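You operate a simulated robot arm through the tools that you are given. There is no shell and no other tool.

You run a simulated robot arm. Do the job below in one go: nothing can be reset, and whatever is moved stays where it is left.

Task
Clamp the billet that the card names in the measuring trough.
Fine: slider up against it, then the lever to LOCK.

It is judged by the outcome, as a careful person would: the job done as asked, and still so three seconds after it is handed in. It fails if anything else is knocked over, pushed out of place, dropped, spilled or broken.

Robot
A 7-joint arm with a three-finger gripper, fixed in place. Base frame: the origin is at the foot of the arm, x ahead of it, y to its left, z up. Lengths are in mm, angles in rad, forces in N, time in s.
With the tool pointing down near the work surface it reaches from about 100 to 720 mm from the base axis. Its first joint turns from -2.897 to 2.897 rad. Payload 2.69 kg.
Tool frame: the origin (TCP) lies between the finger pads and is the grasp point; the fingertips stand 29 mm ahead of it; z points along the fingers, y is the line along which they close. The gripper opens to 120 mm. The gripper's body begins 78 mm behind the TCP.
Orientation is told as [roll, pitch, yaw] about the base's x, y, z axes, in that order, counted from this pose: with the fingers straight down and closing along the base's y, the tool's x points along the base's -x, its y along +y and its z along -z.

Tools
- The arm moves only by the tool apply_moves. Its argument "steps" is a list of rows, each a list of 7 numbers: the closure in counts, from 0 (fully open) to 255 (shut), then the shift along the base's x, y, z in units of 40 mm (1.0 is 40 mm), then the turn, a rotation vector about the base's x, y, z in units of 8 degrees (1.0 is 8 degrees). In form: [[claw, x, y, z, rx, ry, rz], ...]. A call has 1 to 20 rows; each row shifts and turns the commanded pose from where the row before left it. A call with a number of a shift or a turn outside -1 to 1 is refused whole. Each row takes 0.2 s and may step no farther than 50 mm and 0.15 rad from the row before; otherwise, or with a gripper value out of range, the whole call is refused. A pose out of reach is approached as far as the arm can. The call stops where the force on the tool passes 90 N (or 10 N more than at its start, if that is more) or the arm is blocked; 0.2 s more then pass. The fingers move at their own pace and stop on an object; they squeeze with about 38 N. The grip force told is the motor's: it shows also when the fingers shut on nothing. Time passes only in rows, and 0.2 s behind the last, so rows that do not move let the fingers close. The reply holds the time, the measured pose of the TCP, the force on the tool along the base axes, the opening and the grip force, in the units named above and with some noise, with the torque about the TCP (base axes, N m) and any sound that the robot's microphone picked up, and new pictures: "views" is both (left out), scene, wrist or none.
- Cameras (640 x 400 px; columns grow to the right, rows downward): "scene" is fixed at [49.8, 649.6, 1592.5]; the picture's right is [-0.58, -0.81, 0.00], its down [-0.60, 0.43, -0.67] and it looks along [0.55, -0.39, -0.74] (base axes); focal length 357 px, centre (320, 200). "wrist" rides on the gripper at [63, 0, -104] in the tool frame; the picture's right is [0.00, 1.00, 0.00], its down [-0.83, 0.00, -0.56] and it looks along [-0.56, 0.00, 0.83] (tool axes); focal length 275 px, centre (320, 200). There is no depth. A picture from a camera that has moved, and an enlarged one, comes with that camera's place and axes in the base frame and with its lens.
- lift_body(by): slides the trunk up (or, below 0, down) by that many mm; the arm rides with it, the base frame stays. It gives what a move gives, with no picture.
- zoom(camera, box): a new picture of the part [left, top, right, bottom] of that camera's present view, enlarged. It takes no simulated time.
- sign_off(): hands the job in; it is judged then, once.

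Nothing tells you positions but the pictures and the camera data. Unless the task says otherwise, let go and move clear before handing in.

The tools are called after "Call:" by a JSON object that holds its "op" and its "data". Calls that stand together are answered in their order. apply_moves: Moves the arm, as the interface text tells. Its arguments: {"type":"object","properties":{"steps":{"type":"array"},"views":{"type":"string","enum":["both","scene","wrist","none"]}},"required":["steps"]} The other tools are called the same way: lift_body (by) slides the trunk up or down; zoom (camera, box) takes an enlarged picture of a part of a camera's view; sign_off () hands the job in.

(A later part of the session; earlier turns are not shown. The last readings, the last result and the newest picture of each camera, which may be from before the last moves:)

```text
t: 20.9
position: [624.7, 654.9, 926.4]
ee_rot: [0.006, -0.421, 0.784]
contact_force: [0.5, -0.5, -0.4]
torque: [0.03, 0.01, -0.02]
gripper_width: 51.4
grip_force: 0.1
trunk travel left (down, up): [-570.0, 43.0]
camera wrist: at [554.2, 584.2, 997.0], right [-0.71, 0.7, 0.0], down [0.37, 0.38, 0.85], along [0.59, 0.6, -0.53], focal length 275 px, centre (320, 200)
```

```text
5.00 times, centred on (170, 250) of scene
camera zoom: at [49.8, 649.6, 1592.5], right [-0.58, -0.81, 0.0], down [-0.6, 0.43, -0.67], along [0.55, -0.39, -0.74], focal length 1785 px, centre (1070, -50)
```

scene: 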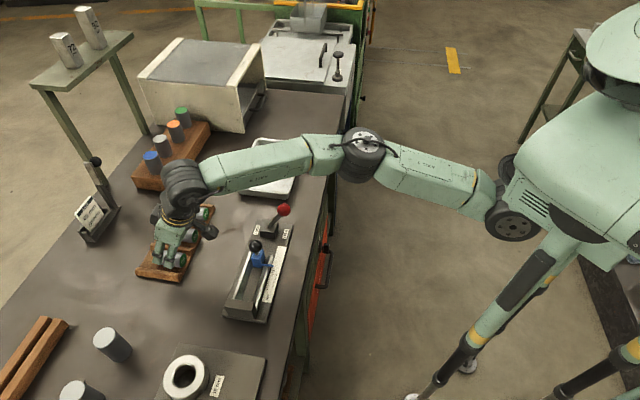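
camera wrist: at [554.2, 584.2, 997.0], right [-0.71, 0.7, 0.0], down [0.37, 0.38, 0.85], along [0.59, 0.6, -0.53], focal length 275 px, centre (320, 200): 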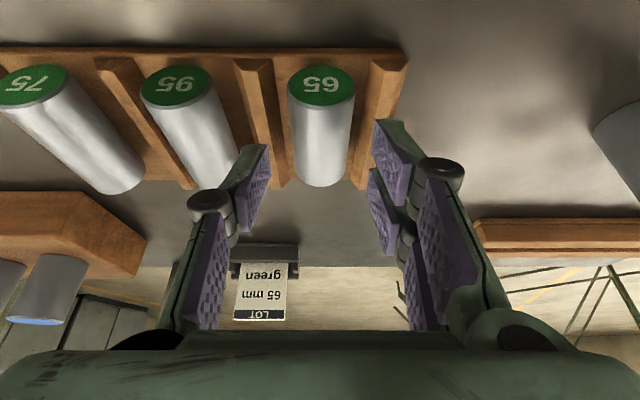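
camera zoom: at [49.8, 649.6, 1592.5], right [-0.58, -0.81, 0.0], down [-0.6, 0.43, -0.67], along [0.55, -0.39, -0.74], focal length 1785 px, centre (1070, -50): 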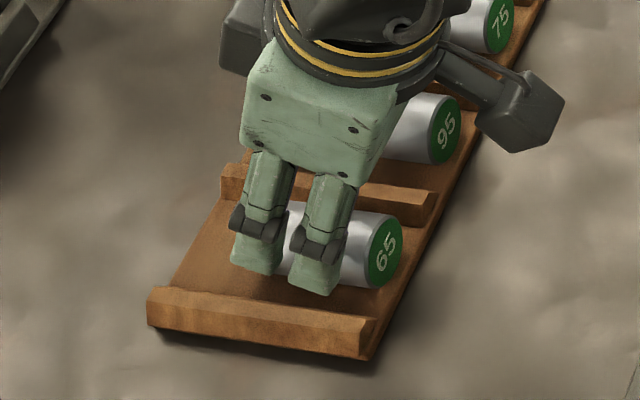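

The alignment holds, so I narrow the fingers slightly, descend the last 21 mm and close on the billet.

Call:
{"op": "apply_moves", "data": {"steps": [[162, 0, 0, -0.2, 0, 0, 0], [162, 0, 0, -0.33, 0, 0, 0], [162, 0, 0, 0, 0, 0, 0]]}}

Call:
{"op": "apply_moves", "data": {"steps": [[255, 0, 0, 0, 0, 0, 0], [255, 0, 0, 0, 0, 0, 0], [255, 0, 0, 0, 0, 0, 0], [255, 0, 0, 0, 0, 0, 0]]}}

Call:
{"op": "zoom", "data": {"camera": "wrist", "box": [220, 60, 420, 260]}}

```text
t: 21.6
position: [624.1, 654.0, 905.4]
ee_rot: [0.006, -0.423, 0.784]
contact_force: [0.1, 0.0, -0.1]
torque: [-0.05, 0.01, 0.02]
gripper_width: 43.5
grip_force: 0.0
trunk travel left (down, up): [-570.0, 43.0]
camera wrist: at [554.2, 584.3, 975.8], right [-0.71, 0.7, 0.0], down [0.37, 0.38, 0.85], along [0.59, 0.6, -0.53], focal length 275 px, centre (320, 200)
```

scene: 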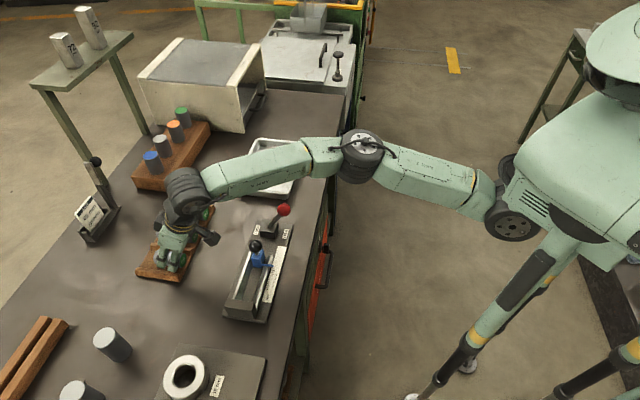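
wrist: 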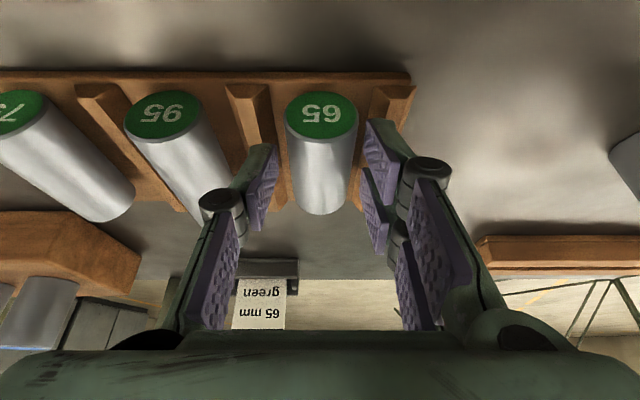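

```text
t: 22.6
position: [625.5, 654.4, 905.8]
ee_rot: [0.006, -0.422, 0.785]
contact_force: [-0.6, 0.7, -0.2]
torque: [0.11, -0.08, 0.01]
gripper_width: 33.9
grip_force: 37.3
trunk travel left (down, up): [-570.0, 43.0]
camera wrist: at [554.0, 584.4, 976.0], right [-0.71, 0.7, 0.0], down [0.37, 0.38, 0.85], along [0.59, 0.61, -0.53], focal length 275 px, centre (320, 200)
```

scene: 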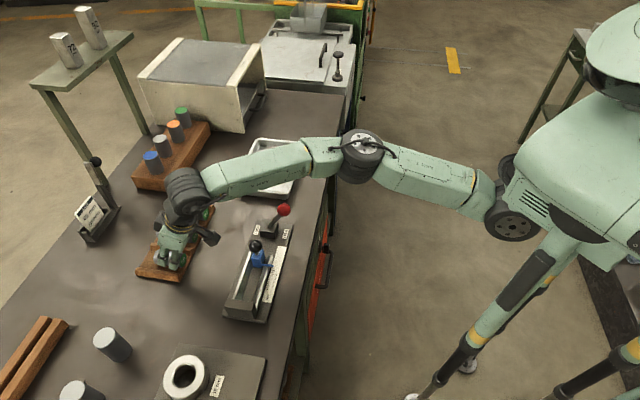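
wrist: 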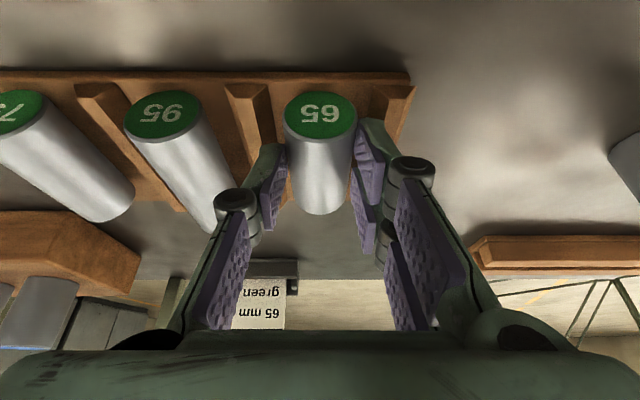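

```text
2.00 times, centred on (320, 160) of wrist
camera zoom: at [554.0, 584.4, 976.0], right [-0.71, 0.7, 0.0], down [0.37, 0.38, 0.85], along [0.59, 0.61, -0.53], focal length 551 px, centre (320, 280)
```

zoom: 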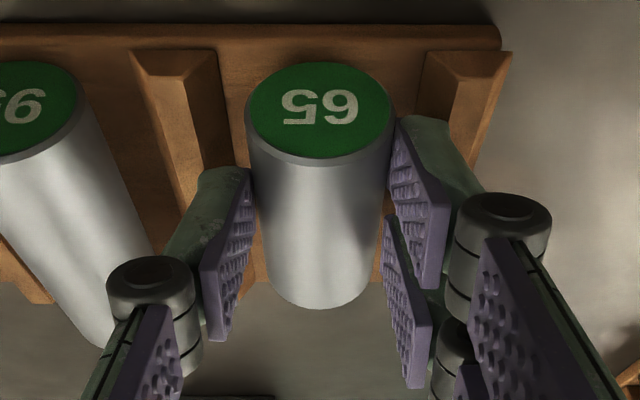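

The billet is held (34 mm wide, 37 N). I lift it a little and check the hold before carrying it.

Call:
{"op": "apply_moves", "data": {"steps": [[255, 0, 0, 0.25, 0, 0, 0], [255, 0, 0, 0.5, 0, 0, 0], [255, 0, 0, 0.5, 0, 0, 0], [255, 0, 0, 0, 0, 0, 0]]}}

Call:
{"op": "zoom", "data": {"camera": "scene", "box": [120, 190, 220, 290]}}

```text
t: 23.6
position: [623.4, 656.4, 956.6]
ee_rot: [0.007, -0.423, 0.784]
contact_force: [0.0, 1.0, -0.5]
torque: [0.04, -0.02, -0.01]
gripper_width: 0.1
grip_force: 27.9
trunk travel left (down, up): [-570.0, 43.0]
camera wrist: at [553.7, 584.8, 1025.9], right [-0.71, 0.7, 0.0], down [0.37, 0.38, 0.85], along [0.59, 0.61, -0.53], focal length 275 px, centre (320, 200)
```

scene: 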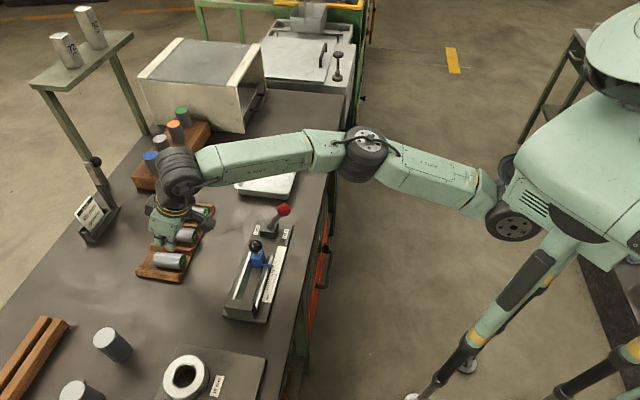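
wrist: 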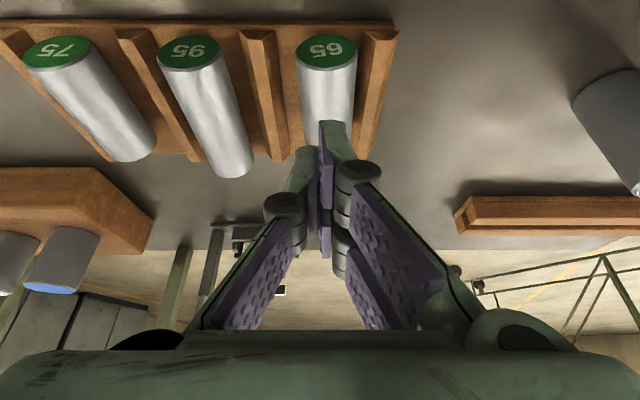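

```text
4.00 times, centred on (170, 240) of scene
camera zoom: at [49.8, 649.6, 1592.5], right [-0.58, -0.81, 0.0], down [-0.6, 0.43, -0.67], along [0.55, -0.39, -0.74], focal length 1428 px, centre (920, 40)
```

zoom: 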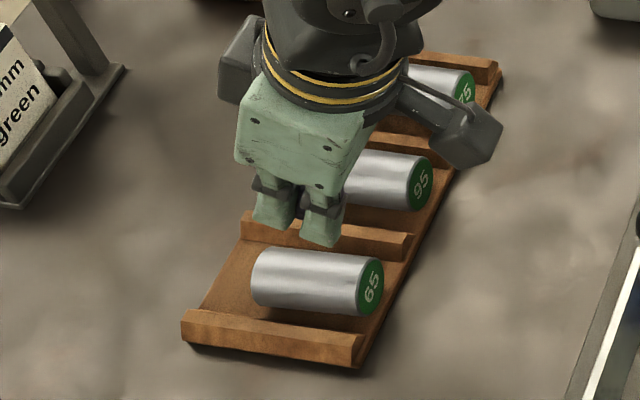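

The billet slipped out as I lifted: I had gripped it too high, since its centre is nearer z 880 than I thought. It settled back in its slot, so I open and look again for a lower grip.

Call:
{"op": "apply_moves", "data": {"steps": [[145, 0, 0, 0, 0, 0, 0], [145, 0, 0, 0, 0, 0, 0], [145, 0, 0, 0, 0, 0, 0]]}}

Call:
{"op": "zoom", "data": {"camera": "wrist", "box": [240, 20, 400, 180]}}

Call:
{"op": "zoom", "data": {"camera": "scene", "box": [130, 220, 200, 290]}}

```text
t: 24.4
position: [622.8, 655.7, 955.9]
ee_rot: [0.004, -0.423, 0.786]
contact_force: [-0.4, 0.1, -0.3]
torque: [0.01, 0.01, 0.04]
gripper_width: 52.1
grip_force: 0.1
trunk travel left (down, up): [-570.0, 43.0]
camera wrist: at [553.8, 584.7, 1025.8], right [-0.71, 0.7, 0.0], down [0.37, 0.38, 0.85], along [0.59, 0.6, -0.53], focal length 275 px, centre (320, 200)
```

scene: 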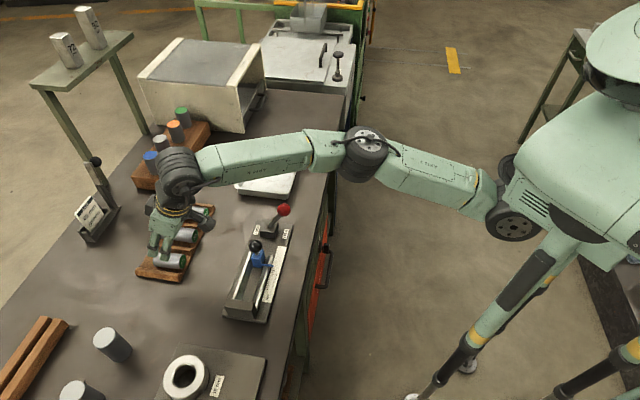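
wrist: 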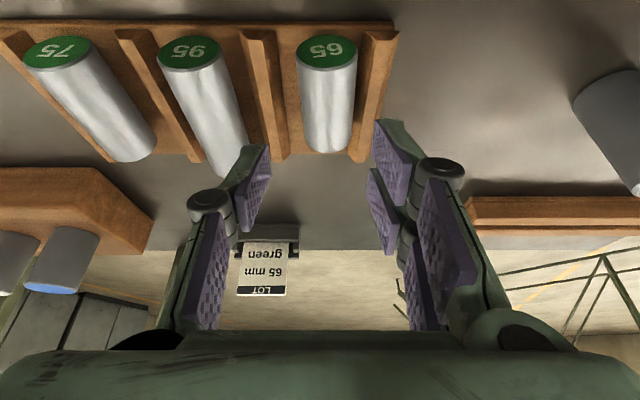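

```text
2.50 times, centred on (320, 100) of wrist
camera zoom: at [553.8, 584.7, 1025.8], right [-0.71, 0.7, 0.0], down [0.37, 0.38, 0.85], along [0.59, 0.6, -0.53], focal length 688 px, centre (320, 450)
```

zoom: 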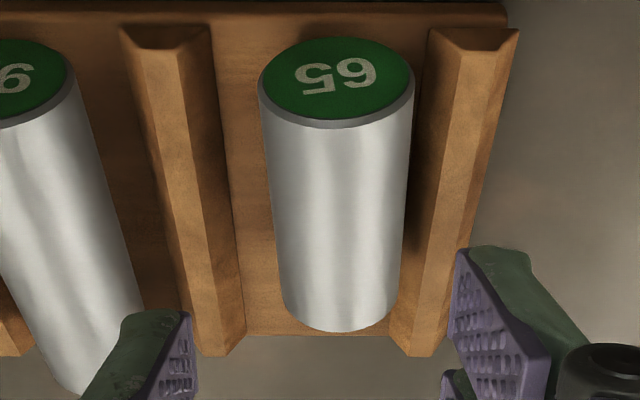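

```text
5.71 times, centred on (165, 255) of scene
camera zoom: at [49.8, 649.6, 1592.5], right [-0.58, -0.81, 0.0], down [-0.6, 0.43, -0.67], along [0.55, -0.39, -0.74], focal length 2040 px, centre (1206, -114)
```

zoom: 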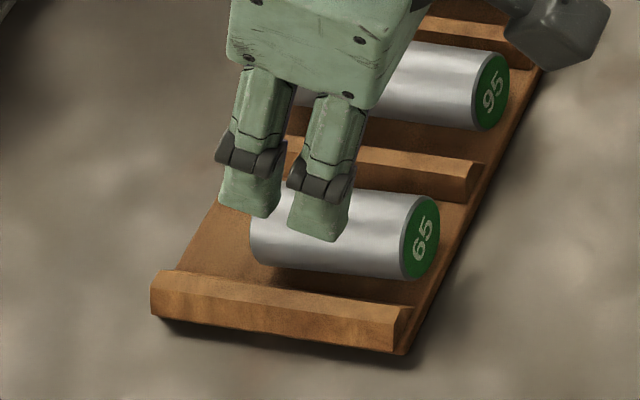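

The billet now rests a few mm to the left in its slot, against the end ridge. I centre on the slot, nudge the billet back to the middle with a partial close, then go 4–5 mm lower than before and grip.

Call:
{"op": "apply_moves", "data": {"steps": [[152, 0.1, 0.075, -0.6, 0, 0, 0], [152, 0, 0, -0.5, 0, 0, 0], [152, 0, 0, -0.17, 0, 0, 0], [152, 0, 0, 0, 0, 0, 0]]}}

Call:
{"op": "zoom", "data": {"camera": "wrist", "box": [220, 60, 420, 260]}}

```text
t: 25.4
position: [627.5, 657.7, 905.9]
ee_rot: [0.004, -0.421, 0.787]
contact_force: [-0.1, 0.5, -0.3]
torque: [-0.01, 0.0, -0.02]
gripper_width: 48.6
grip_force: 0.0
trunk travel left (down, up): [-570.0, 43.0]
camera wrist: at [558.1, 586.9, 975.1], right [-0.71, 0.7, 0.0], down [0.37, 0.38, 0.85], along [0.59, 0.6, -0.53], focal length 275 px, centre (320, 200)
```

scene: 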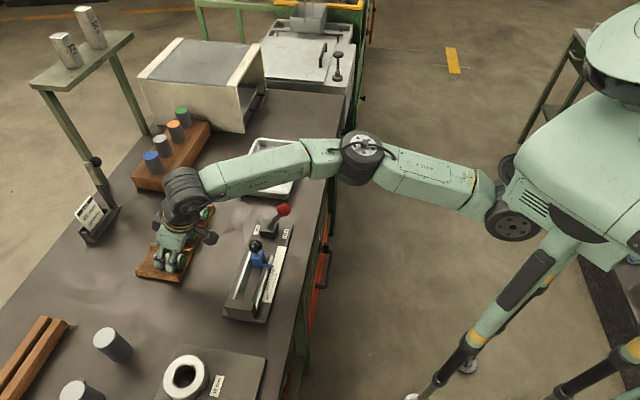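
wrist: 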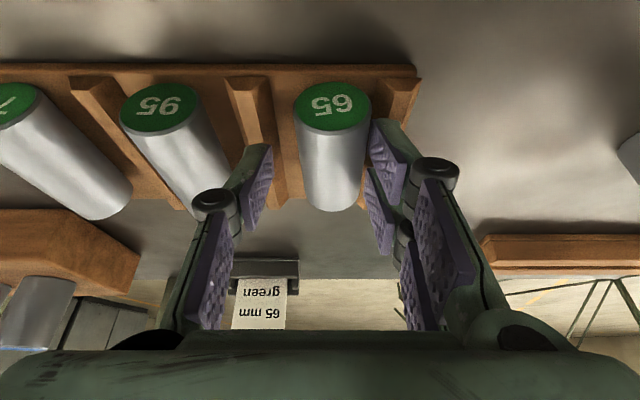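

```text
2.00 times, centred on (320, 160) of wrist
camera zoom: at [558.1, 586.9, 975.1], right [-0.71, 0.7, 0.0], down [0.37, 0.38, 0.85], along [0.59, 0.6, -0.53], focal length 551 px, centre (320, 280)
```

zoom: 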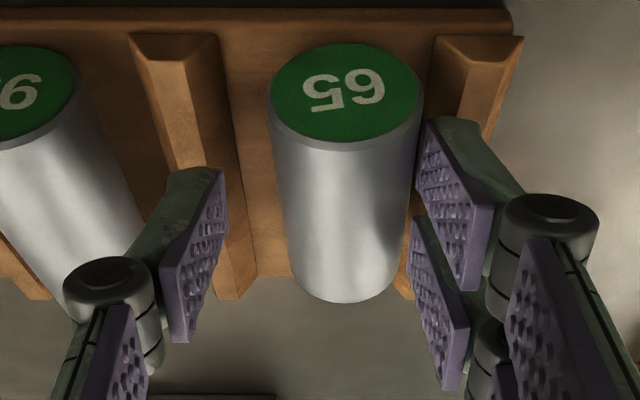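

No contact yet. Now I close partly to centre the billet, then lower the last few mm.

Call:
{"op": "apply_moves", "data": {"steps": [[172, 0, 0, 0, 0, 0, 0], [172, 0, 0, 0, 0, 0, 0], [172, 0, 0, -0.075, 0, 0, 0], [172, 0, 0, -0.075, 0, 0, 0], [172, 0, 0, 0, 0, 0, 0]]}}

Call:
{"op": "zoom", "data": {"camera": "wrist", "box": [220, 60, 420, 260]}}

```text
t: 26.6
position: [627.7, 657.7, 898.6]
ee_rot: [0.005, -0.423, 0.785]
contact_force: [1.1, -0.7, 1.1]
torque: [-0.04, -0.03, -0.03]
gripper_width: 39.4
grip_force: 0.5
trunk travel left (down, up): [-570.0, 43.0]
camera wrist: at [557.8, 587.0, 968.9], right [-0.71, 0.7, 0.0], down [0.37, 0.38, 0.85], along [0.59, 0.6, -0.53], focal length 275 px, centre (320, 200)
```

scene: 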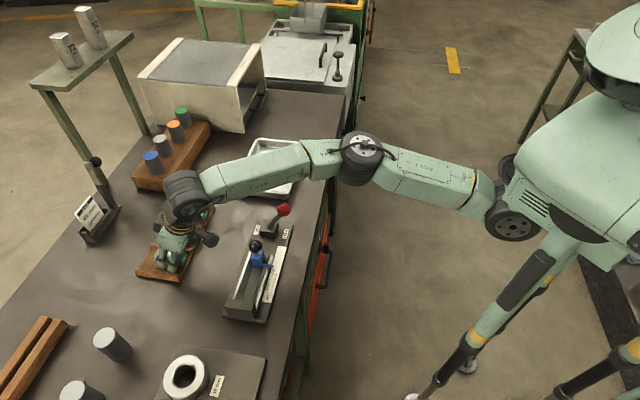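
wrist: 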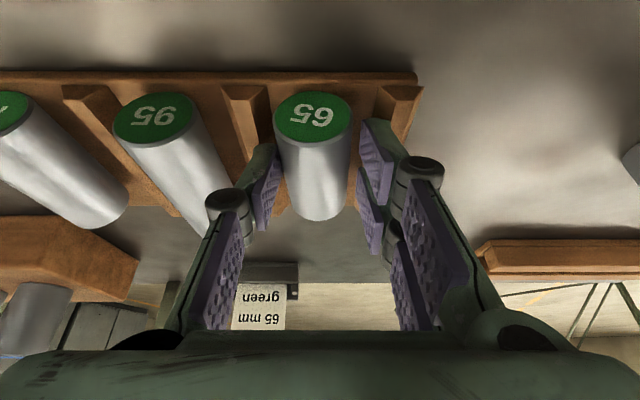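

```text
2.00 times, centred on (320, 160) of wrist
camera zoom: at [557.8, 587.0, 968.9], right [-0.71, 0.7, 0.0], down [0.37, 0.38, 0.85], along [0.59, 0.6, -0.53], focal length 551 px, centre (320, 280)
```

zoom: 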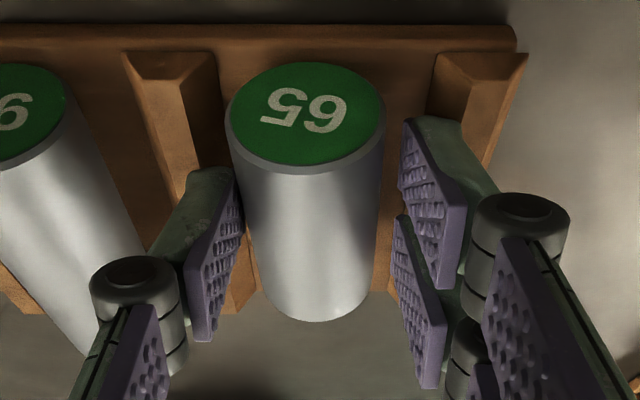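

The fingers are now about 7 mm lower than on the first try, with no contact. I close firmly and lift slowly.

Call:
{"op": "apply_moves", "data": {"steps": [[255, 0, 0, 0, 0, 0, 0], [255, 0, 0, 0, 0, 0, 0], [255, 0, 0, 0, 0, 0, 0], [255, 0, 0, 0, 0, 0, 0], [255, 0, 0, 0.1, 0, 0, 0], [255, 0, 0, 0.15, 0, 0, 0], [255, 0, 0, 0, 0, 0, 0]]}}

```text
t: 28.2
position: [628.4, 657.1, 908.4]
ee_rot: [0.005, -0.422, 0.785]
contact_force: [0.0, -0.5, -5.0]
torque: [-0.02, 0.04, 0.0]
gripper_width: 34.4
grip_force: 37.9
trunk travel left (down, up): [-570.0, 43.0]
camera wrist: at [558.5, 587.4, 978.4], right [-0.71, 0.7, 0.0], down [0.37, 0.38, 0.85], along [0.59, 0.61, -0.53], focal length 275 px, centre (320, 200)
```

scene: 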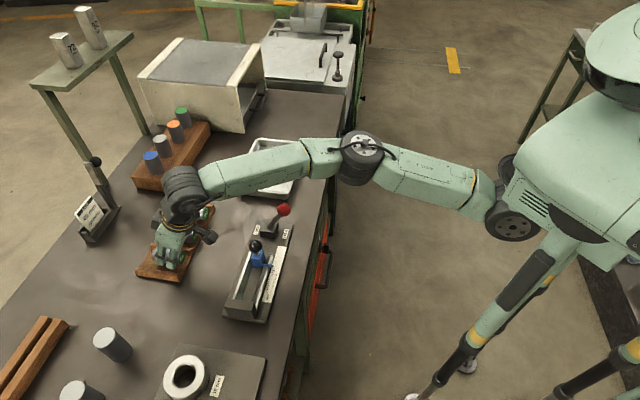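
wrist: 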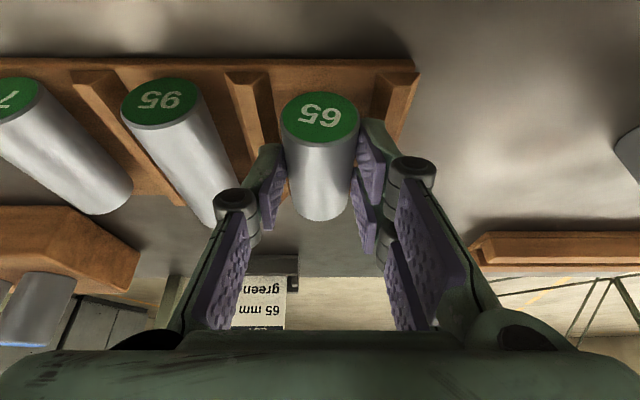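

The billet is lifted and held, with about 5 N of weight showing. Now I raise it, bring it back over the trough and turn the hand 90° so the billet lies along the trough.

Call:
{"op": "apply_moves", "data": {"steps": [[255, 0, 0, 0.5, 0, 0, 0], [255, 0, 0, 0.6, 0, 0, 0], [255, -0.333, -0.247, 0.2, 0, 0, 0], [255, -0.333, -0.247, 0.2, 0, 0, 0.5]], "views": "both"}}

Call:
{"op": "apply_moves", "data": {"steps": [[255, -0.333, -0.247, 0.2, 0, 0, 0.8], [255, -0.333, -0.247, 0.2, 0, 0, 0.8], [255, -0.333, -0.247, 0.2, 0, 0, 0.8], [255, -0.333, -0.247, 0, 0, 0, 0.8], [255, -0.333, -0.247, 0, 0, 0, 0.8], [255, -0.333, -0.247, 0, 0, 0, 0.8], [255, -0.333, -0.247, 0, 0, 0, 0.8], [255, 0, 0, 0, 0, 0, 0]]}}

```text
t: 29.2
position: [601.3, 637.1, 969.0]
ee_rot: [0.005, -0.423, 0.855]
contact_force: [-0.8, 0.2, -4.8]
torque: [-0.06, 0.05, 0.01]
gripper_width: 34.4
grip_force: 38.3
trunk travel left (down, up): [-570.0, 43.0]
camera wrist: at [535.9, 562.6, 1039.6], right [-0.76, 0.65, 0.0], down [0.35, 0.4, 0.85], along [0.55, 0.64, -0.53], focal length 275 px, centre (320, 200)
```

scene: 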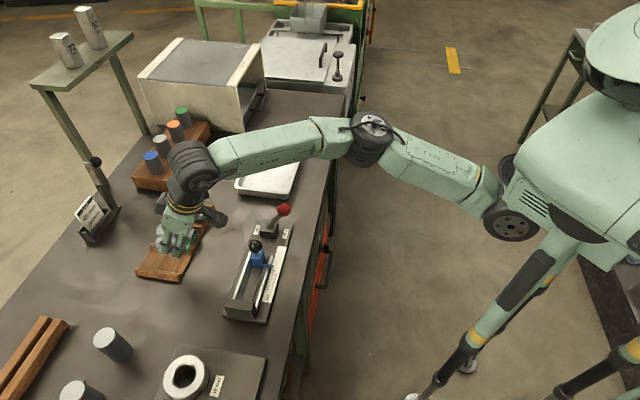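
wrist: 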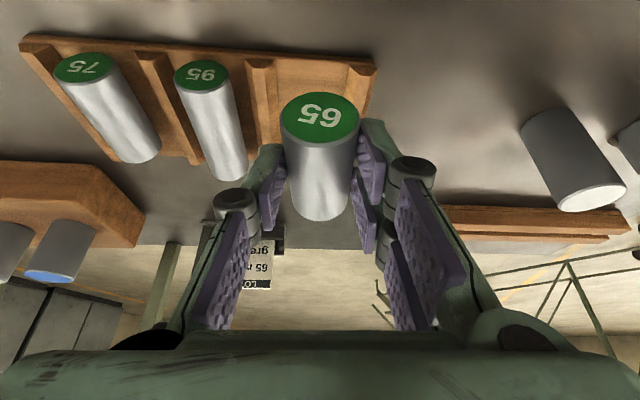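

```text
t: 31.1
position: [508.5, 568.3, 994.4]
ee_rot: [0.006, -0.424, 1.637]
contact_force: [-1.0, 0.0, -4.3]
torque: [-0.06, -0.03, 0.02]
gripper_width: 34.3
grip_force: 37.4
trunk travel left (down, up): [-570.0, 43.0]
camera wrist: at [515.8, 469.5, 1064.3], right [-1.0, -0.07, 0.0], down [-0.04, 0.53, 0.85], along [-0.06, 0.85, -0.53], focal length 275 px, centre (320, 200)
```

scene: 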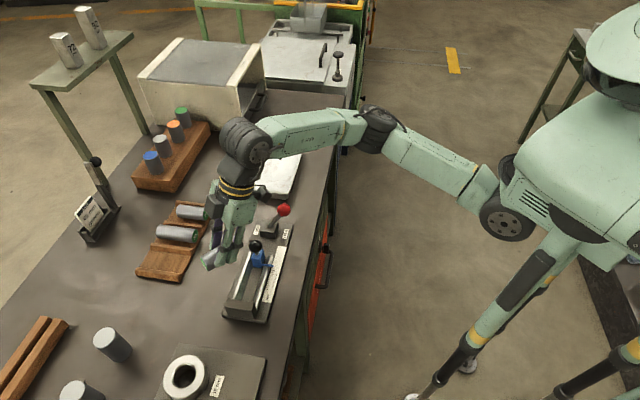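
wrist: 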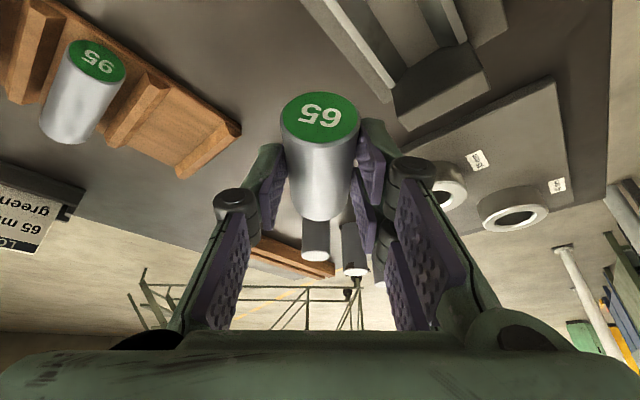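

The billet is still firm and the turn is half done. I finish the turn and move over the trough.

Call:
{"op": "apply_moves", "data": {"steps": [[255, -0.167, -0.125, 0, 0, 0, 0.858], [255, -0.167, -0.125, 0, 0, 0, 0.858], [255, -0.167, -0.125, 0, 0, 0, 0.858], [255, -0.167, -0.125, 0, 0, 0, 0.858], [255, -0.167, -0.125, 0, 0, 0, 0.858], [255, -0.167, -0.125, 0, 0, 0, 0.858], [255, 0, 0, 0, 0, 0, 0]]}}

Call:
{"op": "zoom", "data": {"camera": "scene", "box": [200, 200, 320, 330]}}

Call:
{"op": "zoom", "data": {"camera": "wrist", "box": [220, 0, 420, 230]}}

```text
t: 32.6
position: [508.3, 569.9, 993.7]
ee_rot: [0.007, -0.422, 1.637]
contact_force: [-0.2, -0.4, -5.0]
torque: [-0.05, -0.04, -0.03]
gripper_width: 34.2
grip_force: 38.6
out of reach, approached as far as the arm can: row 1, 2, 3, 4, 5, 6
trunk travel left (down, up): [-570.0, 43.0]
camera wrist: at [516.0, 469.8, 1063.8], right [-1.0, -0.07, 0.0], down [-0.03, 0.53, 0.85], along [-0.06, 0.85, -0.53], focal length 275 px, centre (320, 200)
```

scene: 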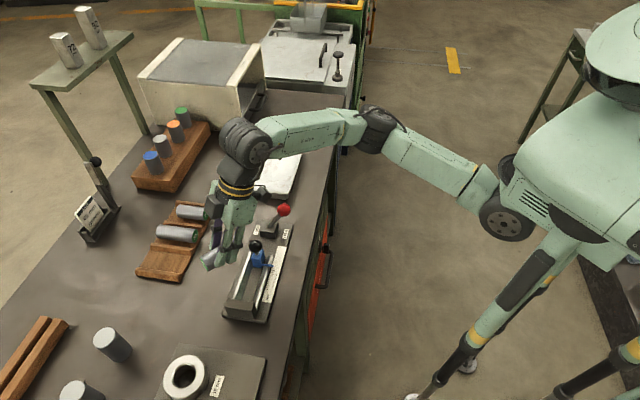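
wrist: 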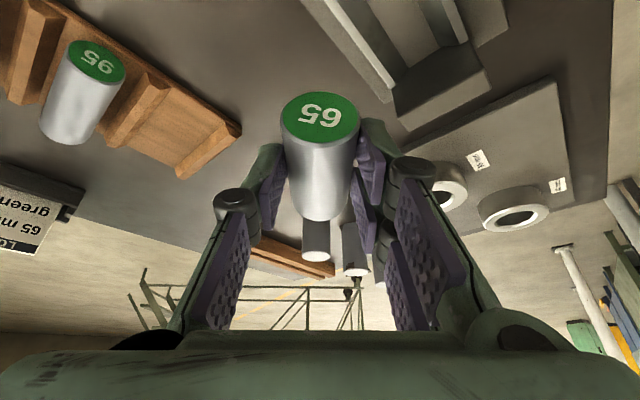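

```text
3.08 times, centred on (260, 265) of scene
camera zoom: at [49.8, 649.6, 1592.5], right [-0.58, -0.81, 0.0], down [-0.6, 0.43, -0.67], along [0.55, -0.39, -0.74], focal length 1099 px, centre (505, 0)
```

zoom: 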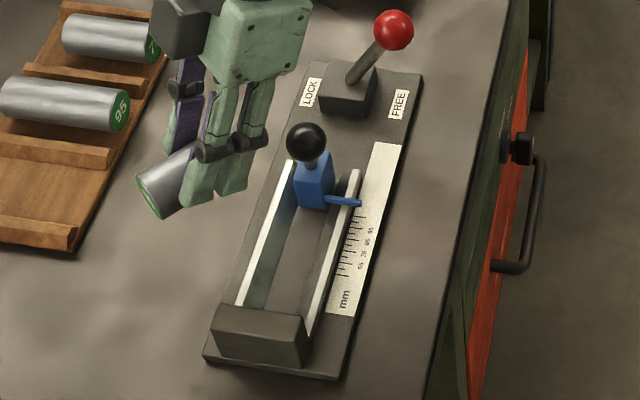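

```text
1.74 times, centred on (320, 115) of wrist
camera zoom: at [516.0, 469.8, 1063.8], right [-1.0, -0.07, 0.0], down [-0.03, 0.53, 0.85], along [-0.06, 0.85, -0.53], focal length 479 px, centre (320, 348)
```

zoom: 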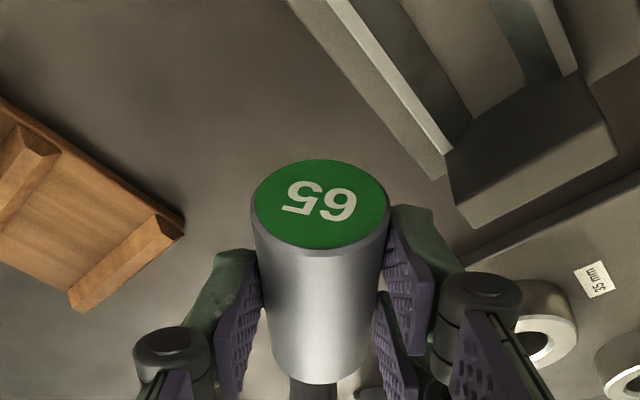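

The wrist hits its turn limit that way, with yaw stuck near 94°. I turn the other way instead, which also leans the hand away from the slider.

Call:
{"op": "apply_moves", "data": {"steps": [[255, -0.08, -0.019, 0.02, 0, 0, -0.5], [255, -0.08, -0.019, 0.02, 0, 0, -0.964], [255, -0.08, -0.019, 0.02, 0, 0, -0.964], [255, -0.08, -0.019, 0.02, 0, 0, -0.964], [255, -0.08, -0.019, 0.02, 0, 0, -0.964], [255, -0.08, -0.019, 0.02, 0, 0, -0.964], [255, -0.08, -0.019, 0.02, 0, 0, -0.964], [255, -0.08, -0.019, 0.02, 0, 0, -0.964], [255, -0.08, -0.019, 0.02, 0, 0, -0.964]]}}

Call:
{"op": "apply_moves", "data": {"steps": [[255, -0.08, -0.019, 0, 0, 0, -0.964], [255, -0.08, -0.019, 0, 0, 0, -0.964], [255, -0.08, -0.019, 0, 0, 0, -0.964], [255, -0.08, -0.019, 0, 0, 0, -0.964], [255, -0.08, -0.019, 0, 0, 0, -0.964], [255, -0.08, -0.019, 0, 0, 0, -0.964], [255, -0.08, -0.019, 0, 0, 0, -0.964], [255, -0.08, -0.019, 0, 0, 0, -0.964], [255, -0.08, -0.019, 0, 0, 0, -0.964], [255, 0, 0, 0, 0, 0, -0.464], [255, 0, 0, 0, 0, 0, 0]]}}

Call:
{"op": "zoom", "data": {"camera": "scene", "box": [200, 200, 320, 330]}}

Call:
{"op": "zoom", "data": {"camera": "wrist", "box": [220, 0, 420, 230]}}

```text
t: 34.6
position: [479.5, 563.2, 1001.0]
ee_rot: [0.005, -0.424, 0.488]
contact_force: [0.6, -0.6, -5.9]
torque: [-0.02, 0.01, 0.0]
gripper_width: 34.3
grip_force: 38.3
trunk travel left (down, up): [-570.0, 43.0]
camera wrist: at [391.7, 516.8, 1070.8], right [-0.47, 0.88, 0.0], down [0.47, 0.25, 0.85], along [0.75, 0.4, -0.53], focal length 275 px, centre (320, 200)
```

scene: 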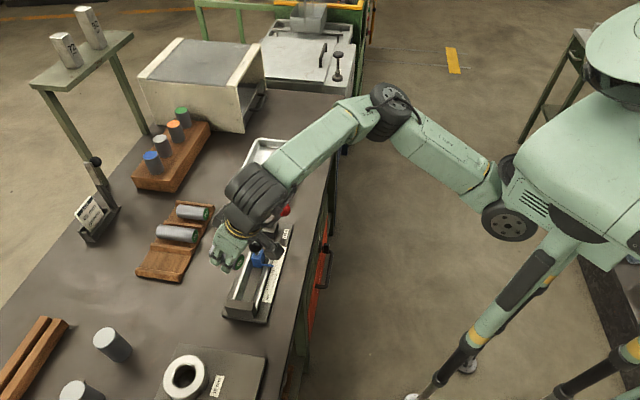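
wrist: 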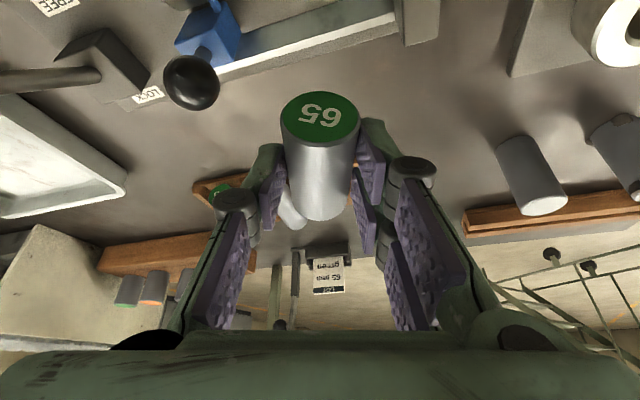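

```text
t: 37.0
position: [449.9, 555.1, 1002.3]
ee_rot: [0.004, -0.423, -0.788]
contact_force: [-0.3, -0.7, -5.2]
torque: [0.06, 0.08, -0.02]
gripper_width: 34.1
grip_force: 38.0
trunk travel left (down, up): [-570.0, 43.0]
camera wrist: at [379.3, 626.7, 1071.7], right [0.7, 0.71, 0.0], down [0.37, -0.38, 0.85], along [0.6, -0.6, -0.53], focal length 275 px, centre (320, 200)
```

scene: 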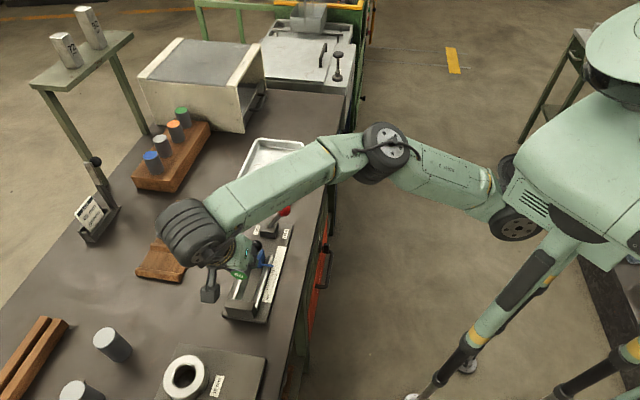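
wrist: 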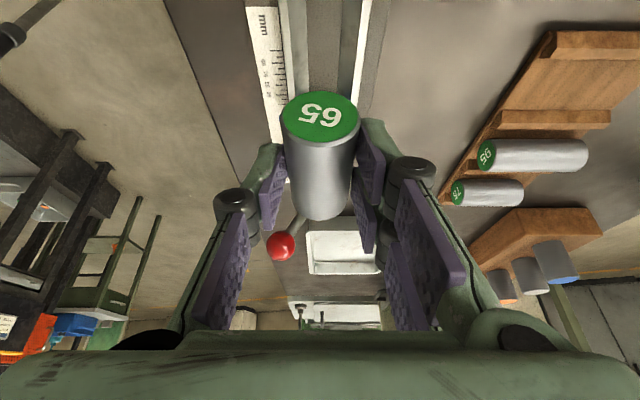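

```text
3.08 times, centred on (260, 265) of scene
camera zoom: at [49.8, 649.6, 1592.5], right [-0.58, -0.81, 0.0], down [-0.6, 0.43, -0.67], along [0.55, -0.39, -0.74], focal length 1099 px, centre (505, 0)
```

zoom: 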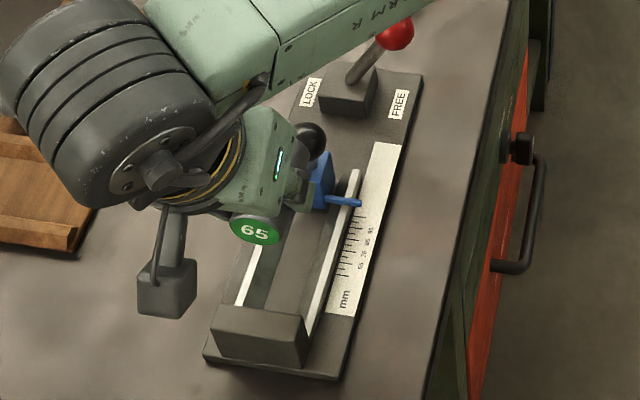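

```text
1.74 times, centred on (320, 115) of wrist
camera zoom: at [379.3, 626.7, 1071.7], right [0.7, 0.71, 0.0], down [0.37, -0.38, 0.85], along [0.6, -0.6, -0.53], focal length 479 px, centre (320, 348)
```

zoom: 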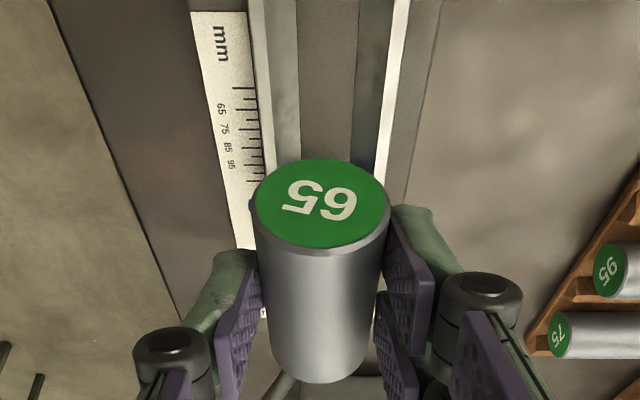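

The billet now lies in line with the trough, above it. I shift slightly to centre it (trough centre at about v 713), lower part way and look.

Call:
{"op": "apply_moves", "data": {"steps": [[255, 0.118, -0.058, -0.4, 0, 0, 0], [255, 0, 0, -0.5, 0, 0, 0], [255, 0, 0, -0.5, 0, 0, 0], [255, 0, 0, 0, 0, 0, 0]]}}

Call:
{"op": "zoom", "data": {"camera": "wrist", "box": [220, 0, 420, 230]}}

Call:
{"op": "zoom", "data": {"camera": "scene", "box": [200, 220, 300, 330]}}

```text
t: 38.0
position: [455.1, 553.8, 947.0]
ee_rot: [0.005, -0.423, -0.785]
contact_force: [-0.2, -0.9, -4.0]
torque: [0.05, 0.07, 0.02]
gripper_width: 34.4
grip_force: 37.8
trunk travel left (down, up): [-570.0, 43.0]
camera wrist: at [383.7, 624.0, 1016.1], right [0.7, 0.71, 0.0], down [0.38, -0.37, 0.85], along [0.6, -0.59, -0.53], focal length 275 px, centre (320, 200)
```

scene: 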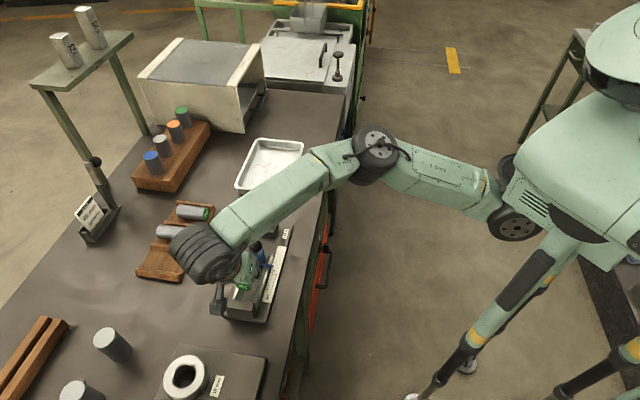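
wrist: 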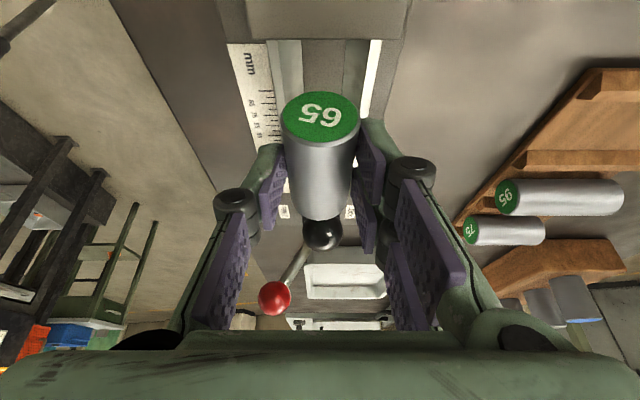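

```text
1.74 times, centred on (320, 115) of wrist
camera zoom: at [383.7, 624.0, 1016.1], right [0.7, 0.71, 0.0], down [0.38, -0.37, 0.85], along [0.6, -0.59, -0.53], focal length 479 px, centre (320, 348)
```

zoom: 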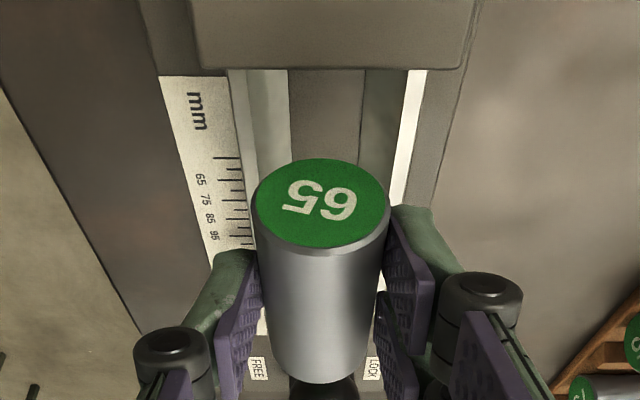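

```text
3.64 times, centred on (250, 275) of scene
camera zoom: at [49.8, 649.6, 1592.5], right [-0.58, -0.81, 0.0], down [-0.6, 0.43, -0.67], along [0.55, -0.39, -0.74], focal length 1298 px, centre (574, -73)
```

zoom: 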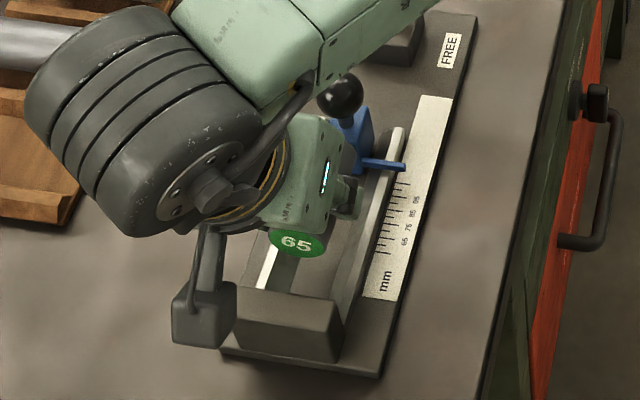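

I can see down the trough past the billet, which is nearly centred but about 1.5 mm toward me. I correct that and lower close to the rails.

Call:
{"op": "apply_moves", "data": {"steps": [[255, 0.027, 0.027, -0.4, 0, 0, 0], [255, 0, 0, -0.4, 0, 0, 0], [255, 0, 0, 0, 0, 0, 0]]}}

Call:
{"op": "zoom", "data": {"camera": "wrist", "box": [220, 20, 420, 260]}}

Call:
{"op": "zoom", "data": {"camera": "scene", "box": [210, 230, 290, 330]}}

```text
t: 38.9
position: [456.0, 554.1, 914.0]
ee_rot: [0.006, -0.422, -0.786]
contact_force: [0.1, 0.2, -4.7]
torque: [0.03, 0.07, 0.0]
gripper_width: 34.2
grip_force: 37.5
trunk travel left (down, up): [-570.0, 43.0]
camera wrist: at [385.0, 626.0, 983.5], right [0.7, 0.71, 0.0], down [0.37, -0.37, 0.85], along [0.6, -0.59, -0.53], focal length 275 px, centre (320, 200)
```

scene: 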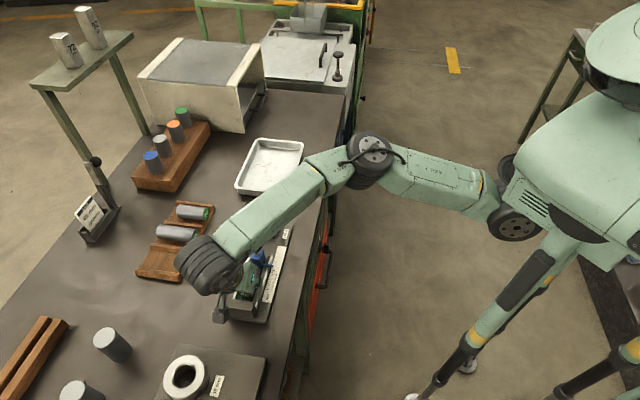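
wrist: 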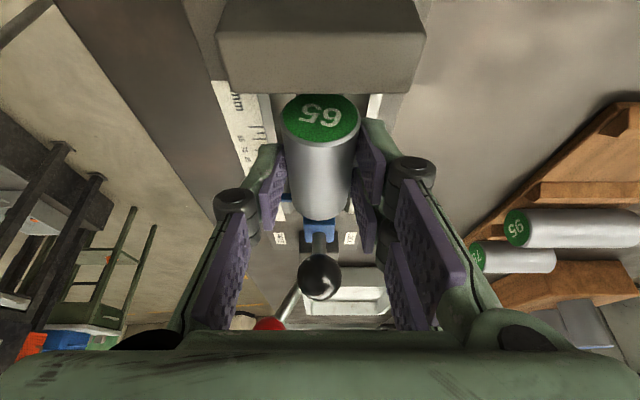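

```text
1.67 times, centred on (320, 140) of wrist
camera zoom: at [385.0, 626.0, 983.5], right [0.7, 0.71, 0.0], down [0.37, -0.37, 0.85], along [0.6, -0.59, -0.53], focal length 459 px, centre (320, 300)
```

zoom: 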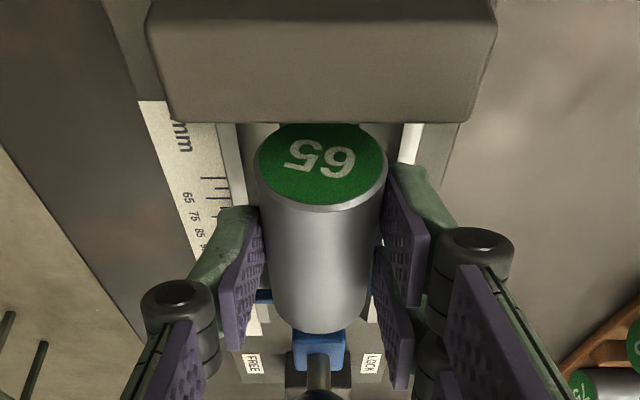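

```text
4.00 times, centred on (250, 280) of scene
camera zoom: at [49.8, 649.6, 1592.5], right [-0.58, -0.81, 0.0], down [-0.6, 0.43, -0.67], along [0.55, -0.39, -0.74], focal length 1428 px, centre (600, -120)
```

zoom: 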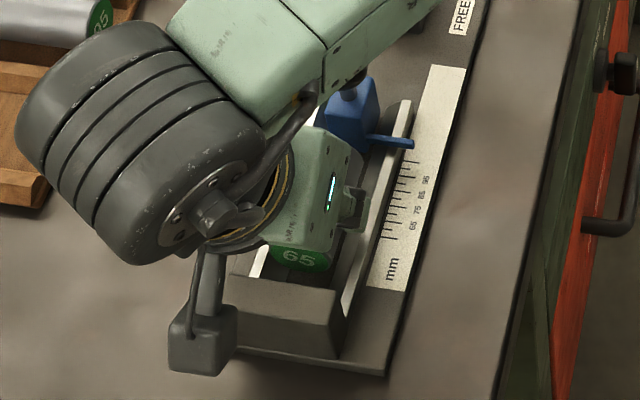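

The billet clears the stop by about 12 mm. I lower in small steps, watching the force for rail contact.

Call:
{"op": "apply_moves", "data": {"steps": [[255, 0, 0, -0.05, 0, 0, 0], [255, 0, 0, -0.05, 0, 0, 0], [255, 0, 0, 0, 0, 0, 0]], "views": "none"}}

Call:
{"op": "apply_moves", "data": {"steps": [[255, 0, 0, -0.04, 0, 0, 0], [255, 0, 0, 0, 0, 0, 0]], "views": "none"}}

Call:
{"op": "apply_moves", "data": {"steps": [[255, 0, 0, -0.04, 0, 0, 0], [255, 0, 0, 0, 0, 0, 0]], "views": "none"}}

```text
t: 39.6
position: [456.5, 555.3, 910.6]
ee_rot: [0.005, -0.423, -0.786]
contact_force: [-0.8, -0.5, -4.0]
torque: [0.02, 0.04, 0.01]
gripper_width: 34.3
grip_force: 37.6
trunk travel left (down, up): [-570.0, 43.0]
```

```text
t: 40.2
position: [456.1, 554.5, 907.3]
ee_rot: [0.006, -0.424, -0.785]
contact_force: [0.2, 0.0, -4.2]
torque: [0.02, 0.08, 0.0]
gripper_width: 34.1
grip_force: 37.7
trunk travel left (down, up): [-570.0, 43.0]
```

```text
t: 40.9
position: [455.9, 555.0, 906.0]
ee_rot: [0.004, -0.422, -0.786]
contact_force: [-0.6, -0.3, -4.3]
torque: [0.07, 0.07, 0.01]
gripper_width: 34.2
grip_force: 38.4
trunk travel left (down, up): [-570.0, 43.0]
```

Still no contact, only the billet's weight. I keep stepping down.

Call:
{"op": "apply_moves", "data": {"steps": [[255, 0, 0, -0.04, 0, 0, 0], [255, 0, 0, 0, 0, 0, 0]], "views": "none"}}

Call:
{"op": "apply_moves", "data": {"steps": [[255, 0, 0, -0.04, 0, 0, 0], [255, 0, 0, 0, 0, 0, 0]], "views": "both"}}

Call:
{"op": "zoom", "data": {"camera": "wrist", "box": [220, 20, 420, 260]}}

```text
t: 41.5
position: [455.8, 555.2, 906.4]
ee_rot: [0.007, -0.422, -0.787]
contact_force: [-2.3, -1.1, 2.2]
torque: [0.17, -0.03, 0.04]
gripper_width: 34.3
grip_force: 37.9
trunk travel left (down, up): [-570.0, 43.0]
```

```text
t: 42.0
position: [457.5, 554.4, 906.1]
ee_rot: [0.011, -0.422, -0.789]
contact_force: [0.8, 1.7, 17.4]
torque: [0.58, -0.23, 0.02]
gripper_width: 34.2
grip_force: 38.2
trunk travel left (down, up): [-570.0, 43.0]
camera wrist: at [384.9, 625.5, 976.1], right [0.7, 0.71, 0.01], down [0.37, -0.38, 0.85], along [0.61, -0.59, -0.53], focal length 275 px, centre (320, 200)
```

scene: 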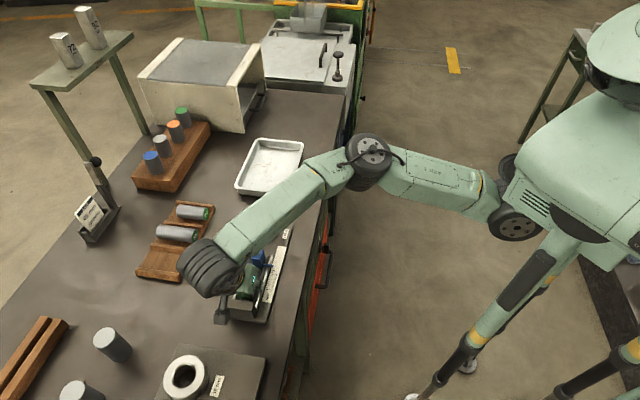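
wrist: 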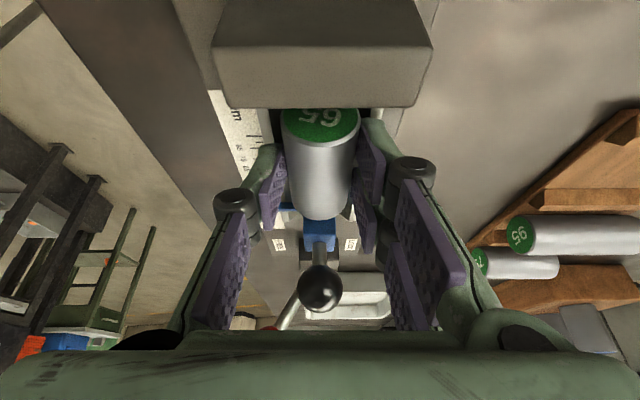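

```text
1.67 times, centred on (320, 140) of wrist
camera zoom: at [384.9, 625.5, 976.1], right [0.7, 0.71, 0.01], down [0.37, -0.38, 0.85], along [0.61, -0.59, -0.53], focal length 459 px, centre (320, 300)
```

zoom: 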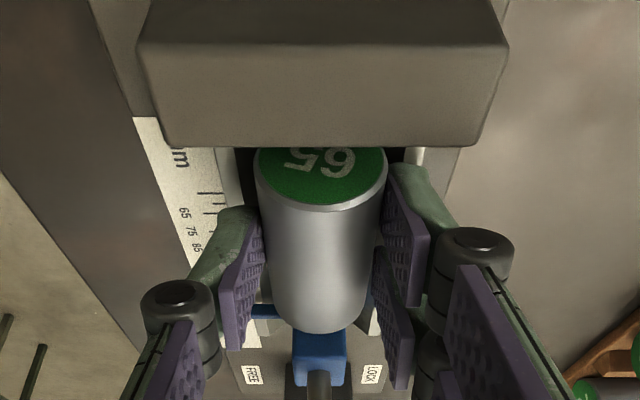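

The tips just touched a rail, at TCP z≈906. I back off a hair, then ease the grip off gradually so the billet slides down gently into the trough.

Call:
{"op": "apply_moves", "data": {"steps": [[255, 0, 0, 0.03, 0, 0, 0], [230, 0, 0, 0, 0, 0, 0], [215, 0, 0, 0, 0, 0, 0], [208, 0, 0, 0, 0, 0, 0], [204, 0, 0, 0, 0, 0, 0]], "views": "none"}}

Call:
{"op": "apply_moves", "data": {"steps": [[202, 0, 0, 0, 0, 0, 0], [200, 0, 0, 0, 0, 0, 0], [198, 0, 0, 0, 0, 0, 0]], "views": "none"}}

Call:
{"op": "apply_moves", "data": {"steps": [[197, 0, 0, 0, 0, 0, 0], [196, 0, 0, 0, 0, 0, 0], [195, 0, 0, 0, 0, 0, 0]], "views": "wrist"}}

```text
t: 43.2
position: [455.6, 555.1, 907.2]
ee_rot: [0.007, -0.422, -0.787]
contact_force: [6.0, 1.9, 15.7]
torque: [0.63, -0.41, -0.09]
gripper_width: 34.2
grip_force: 37.5
trunk travel left (down, up): [-570.0, 43.0]
```

```text
t: 44.0
position: [456.0, 554.8, 906.1]
ee_rot: [0.007, -0.421, -0.789]
contact_force: [4.5, 1.1, 16.0]
torque: [0.6, -0.36, -0.13]
gripper_width: 34.2
grip_force: 38.1
trunk travel left (down, up): [-570.0, 43.0]
```

```text
t: 44.9
position: [455.0, 554.1, 905.8]
ee_rot: [0.006, -0.423, -0.785]
contact_force: [3.0, -1.3, 16.5]
torque: [0.53, -0.34, -0.09]
gripper_width: 34.4
grip_force: 38.1
trunk travel left (down, up): [-570.0, 43.0]
camera wrist: at [384.0, 625.2, 976.2], right [0.7, 0.71, 0.0], down [0.37, -0.38, 0.85], along [0.6, -0.59, -0.53], focal length 275 px, centre (320, 200)
```

wrist: 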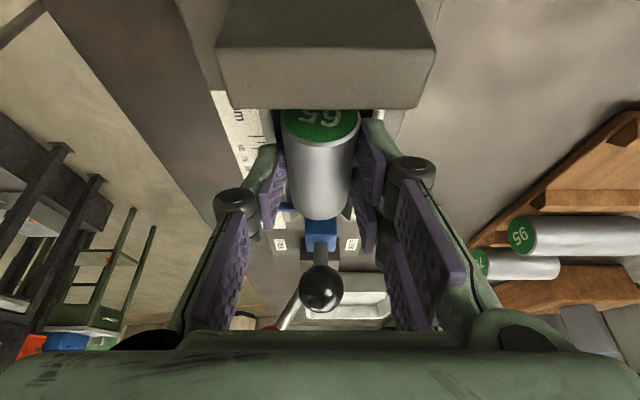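

The torque shows only the far finger's outer edge touching the far rail, so the fingers may fit between the rails if I shift a little toward me. I raise, shift 1.5 mm and try again, with the grip kept closed.

Call:
{"op": "apply_moves", "data": {"steps": [[255, 0, 0, 0.08, 0, 0, 0], [255, -0.027, -0.027, 0, 0, 0, 0], [255, 0, 0, 0, 0, 0, 0]], "views": "none"}}

Call:
{"op": "apply_moves", "data": {"steps": [[255, 0, 0, -0.05, 0, 0, 0], [255, 0, 0, -0.03, 0, 0, 0], [255, 0, 0, 0, 0, 0, 0]], "views": "none"}}

Call:
{"op": "apply_moves", "data": {"steps": [[255, 0, 0, -0.04, 0, 0, 0], [255, 0, 0, 0, 0, 0, 0]], "views": "none"}}

```text
t: 45.6
position: [455.8, 553.3, 907.1]
ee_rot: [0.005, -0.422, -0.783]
contact_force: [-0.8, 0.6, -4.5]
torque: [0.02, 0.02, 0.04]
gripper_width: 34.2
grip_force: 37.9
trunk travel left (down, up): [-570.0, 43.0]
```

```text
t: 46.5
position: [454.3, 554.0, 905.2]
ee_rot: [0.009, -0.423, -0.786]
contact_force: [-0.2, -1.8, 7.6]
torque: [0.3, -0.08, -0.04]
gripper_width: 34.3
grip_force: 38.0
trunk travel left (down, up): [-570.0, 43.0]
```

```text
t: 47.0
position: [454.2, 553.5, 906.8]
ee_rot: [0.013, -0.422, -0.789]
contact_force: [1.1, 0.9, 23.5]
torque: [0.78, -0.37, -0.03]
gripper_width: 34.3
grip_force: 37.7
trunk travel left (down, up): [-570.0, 43.0]
```

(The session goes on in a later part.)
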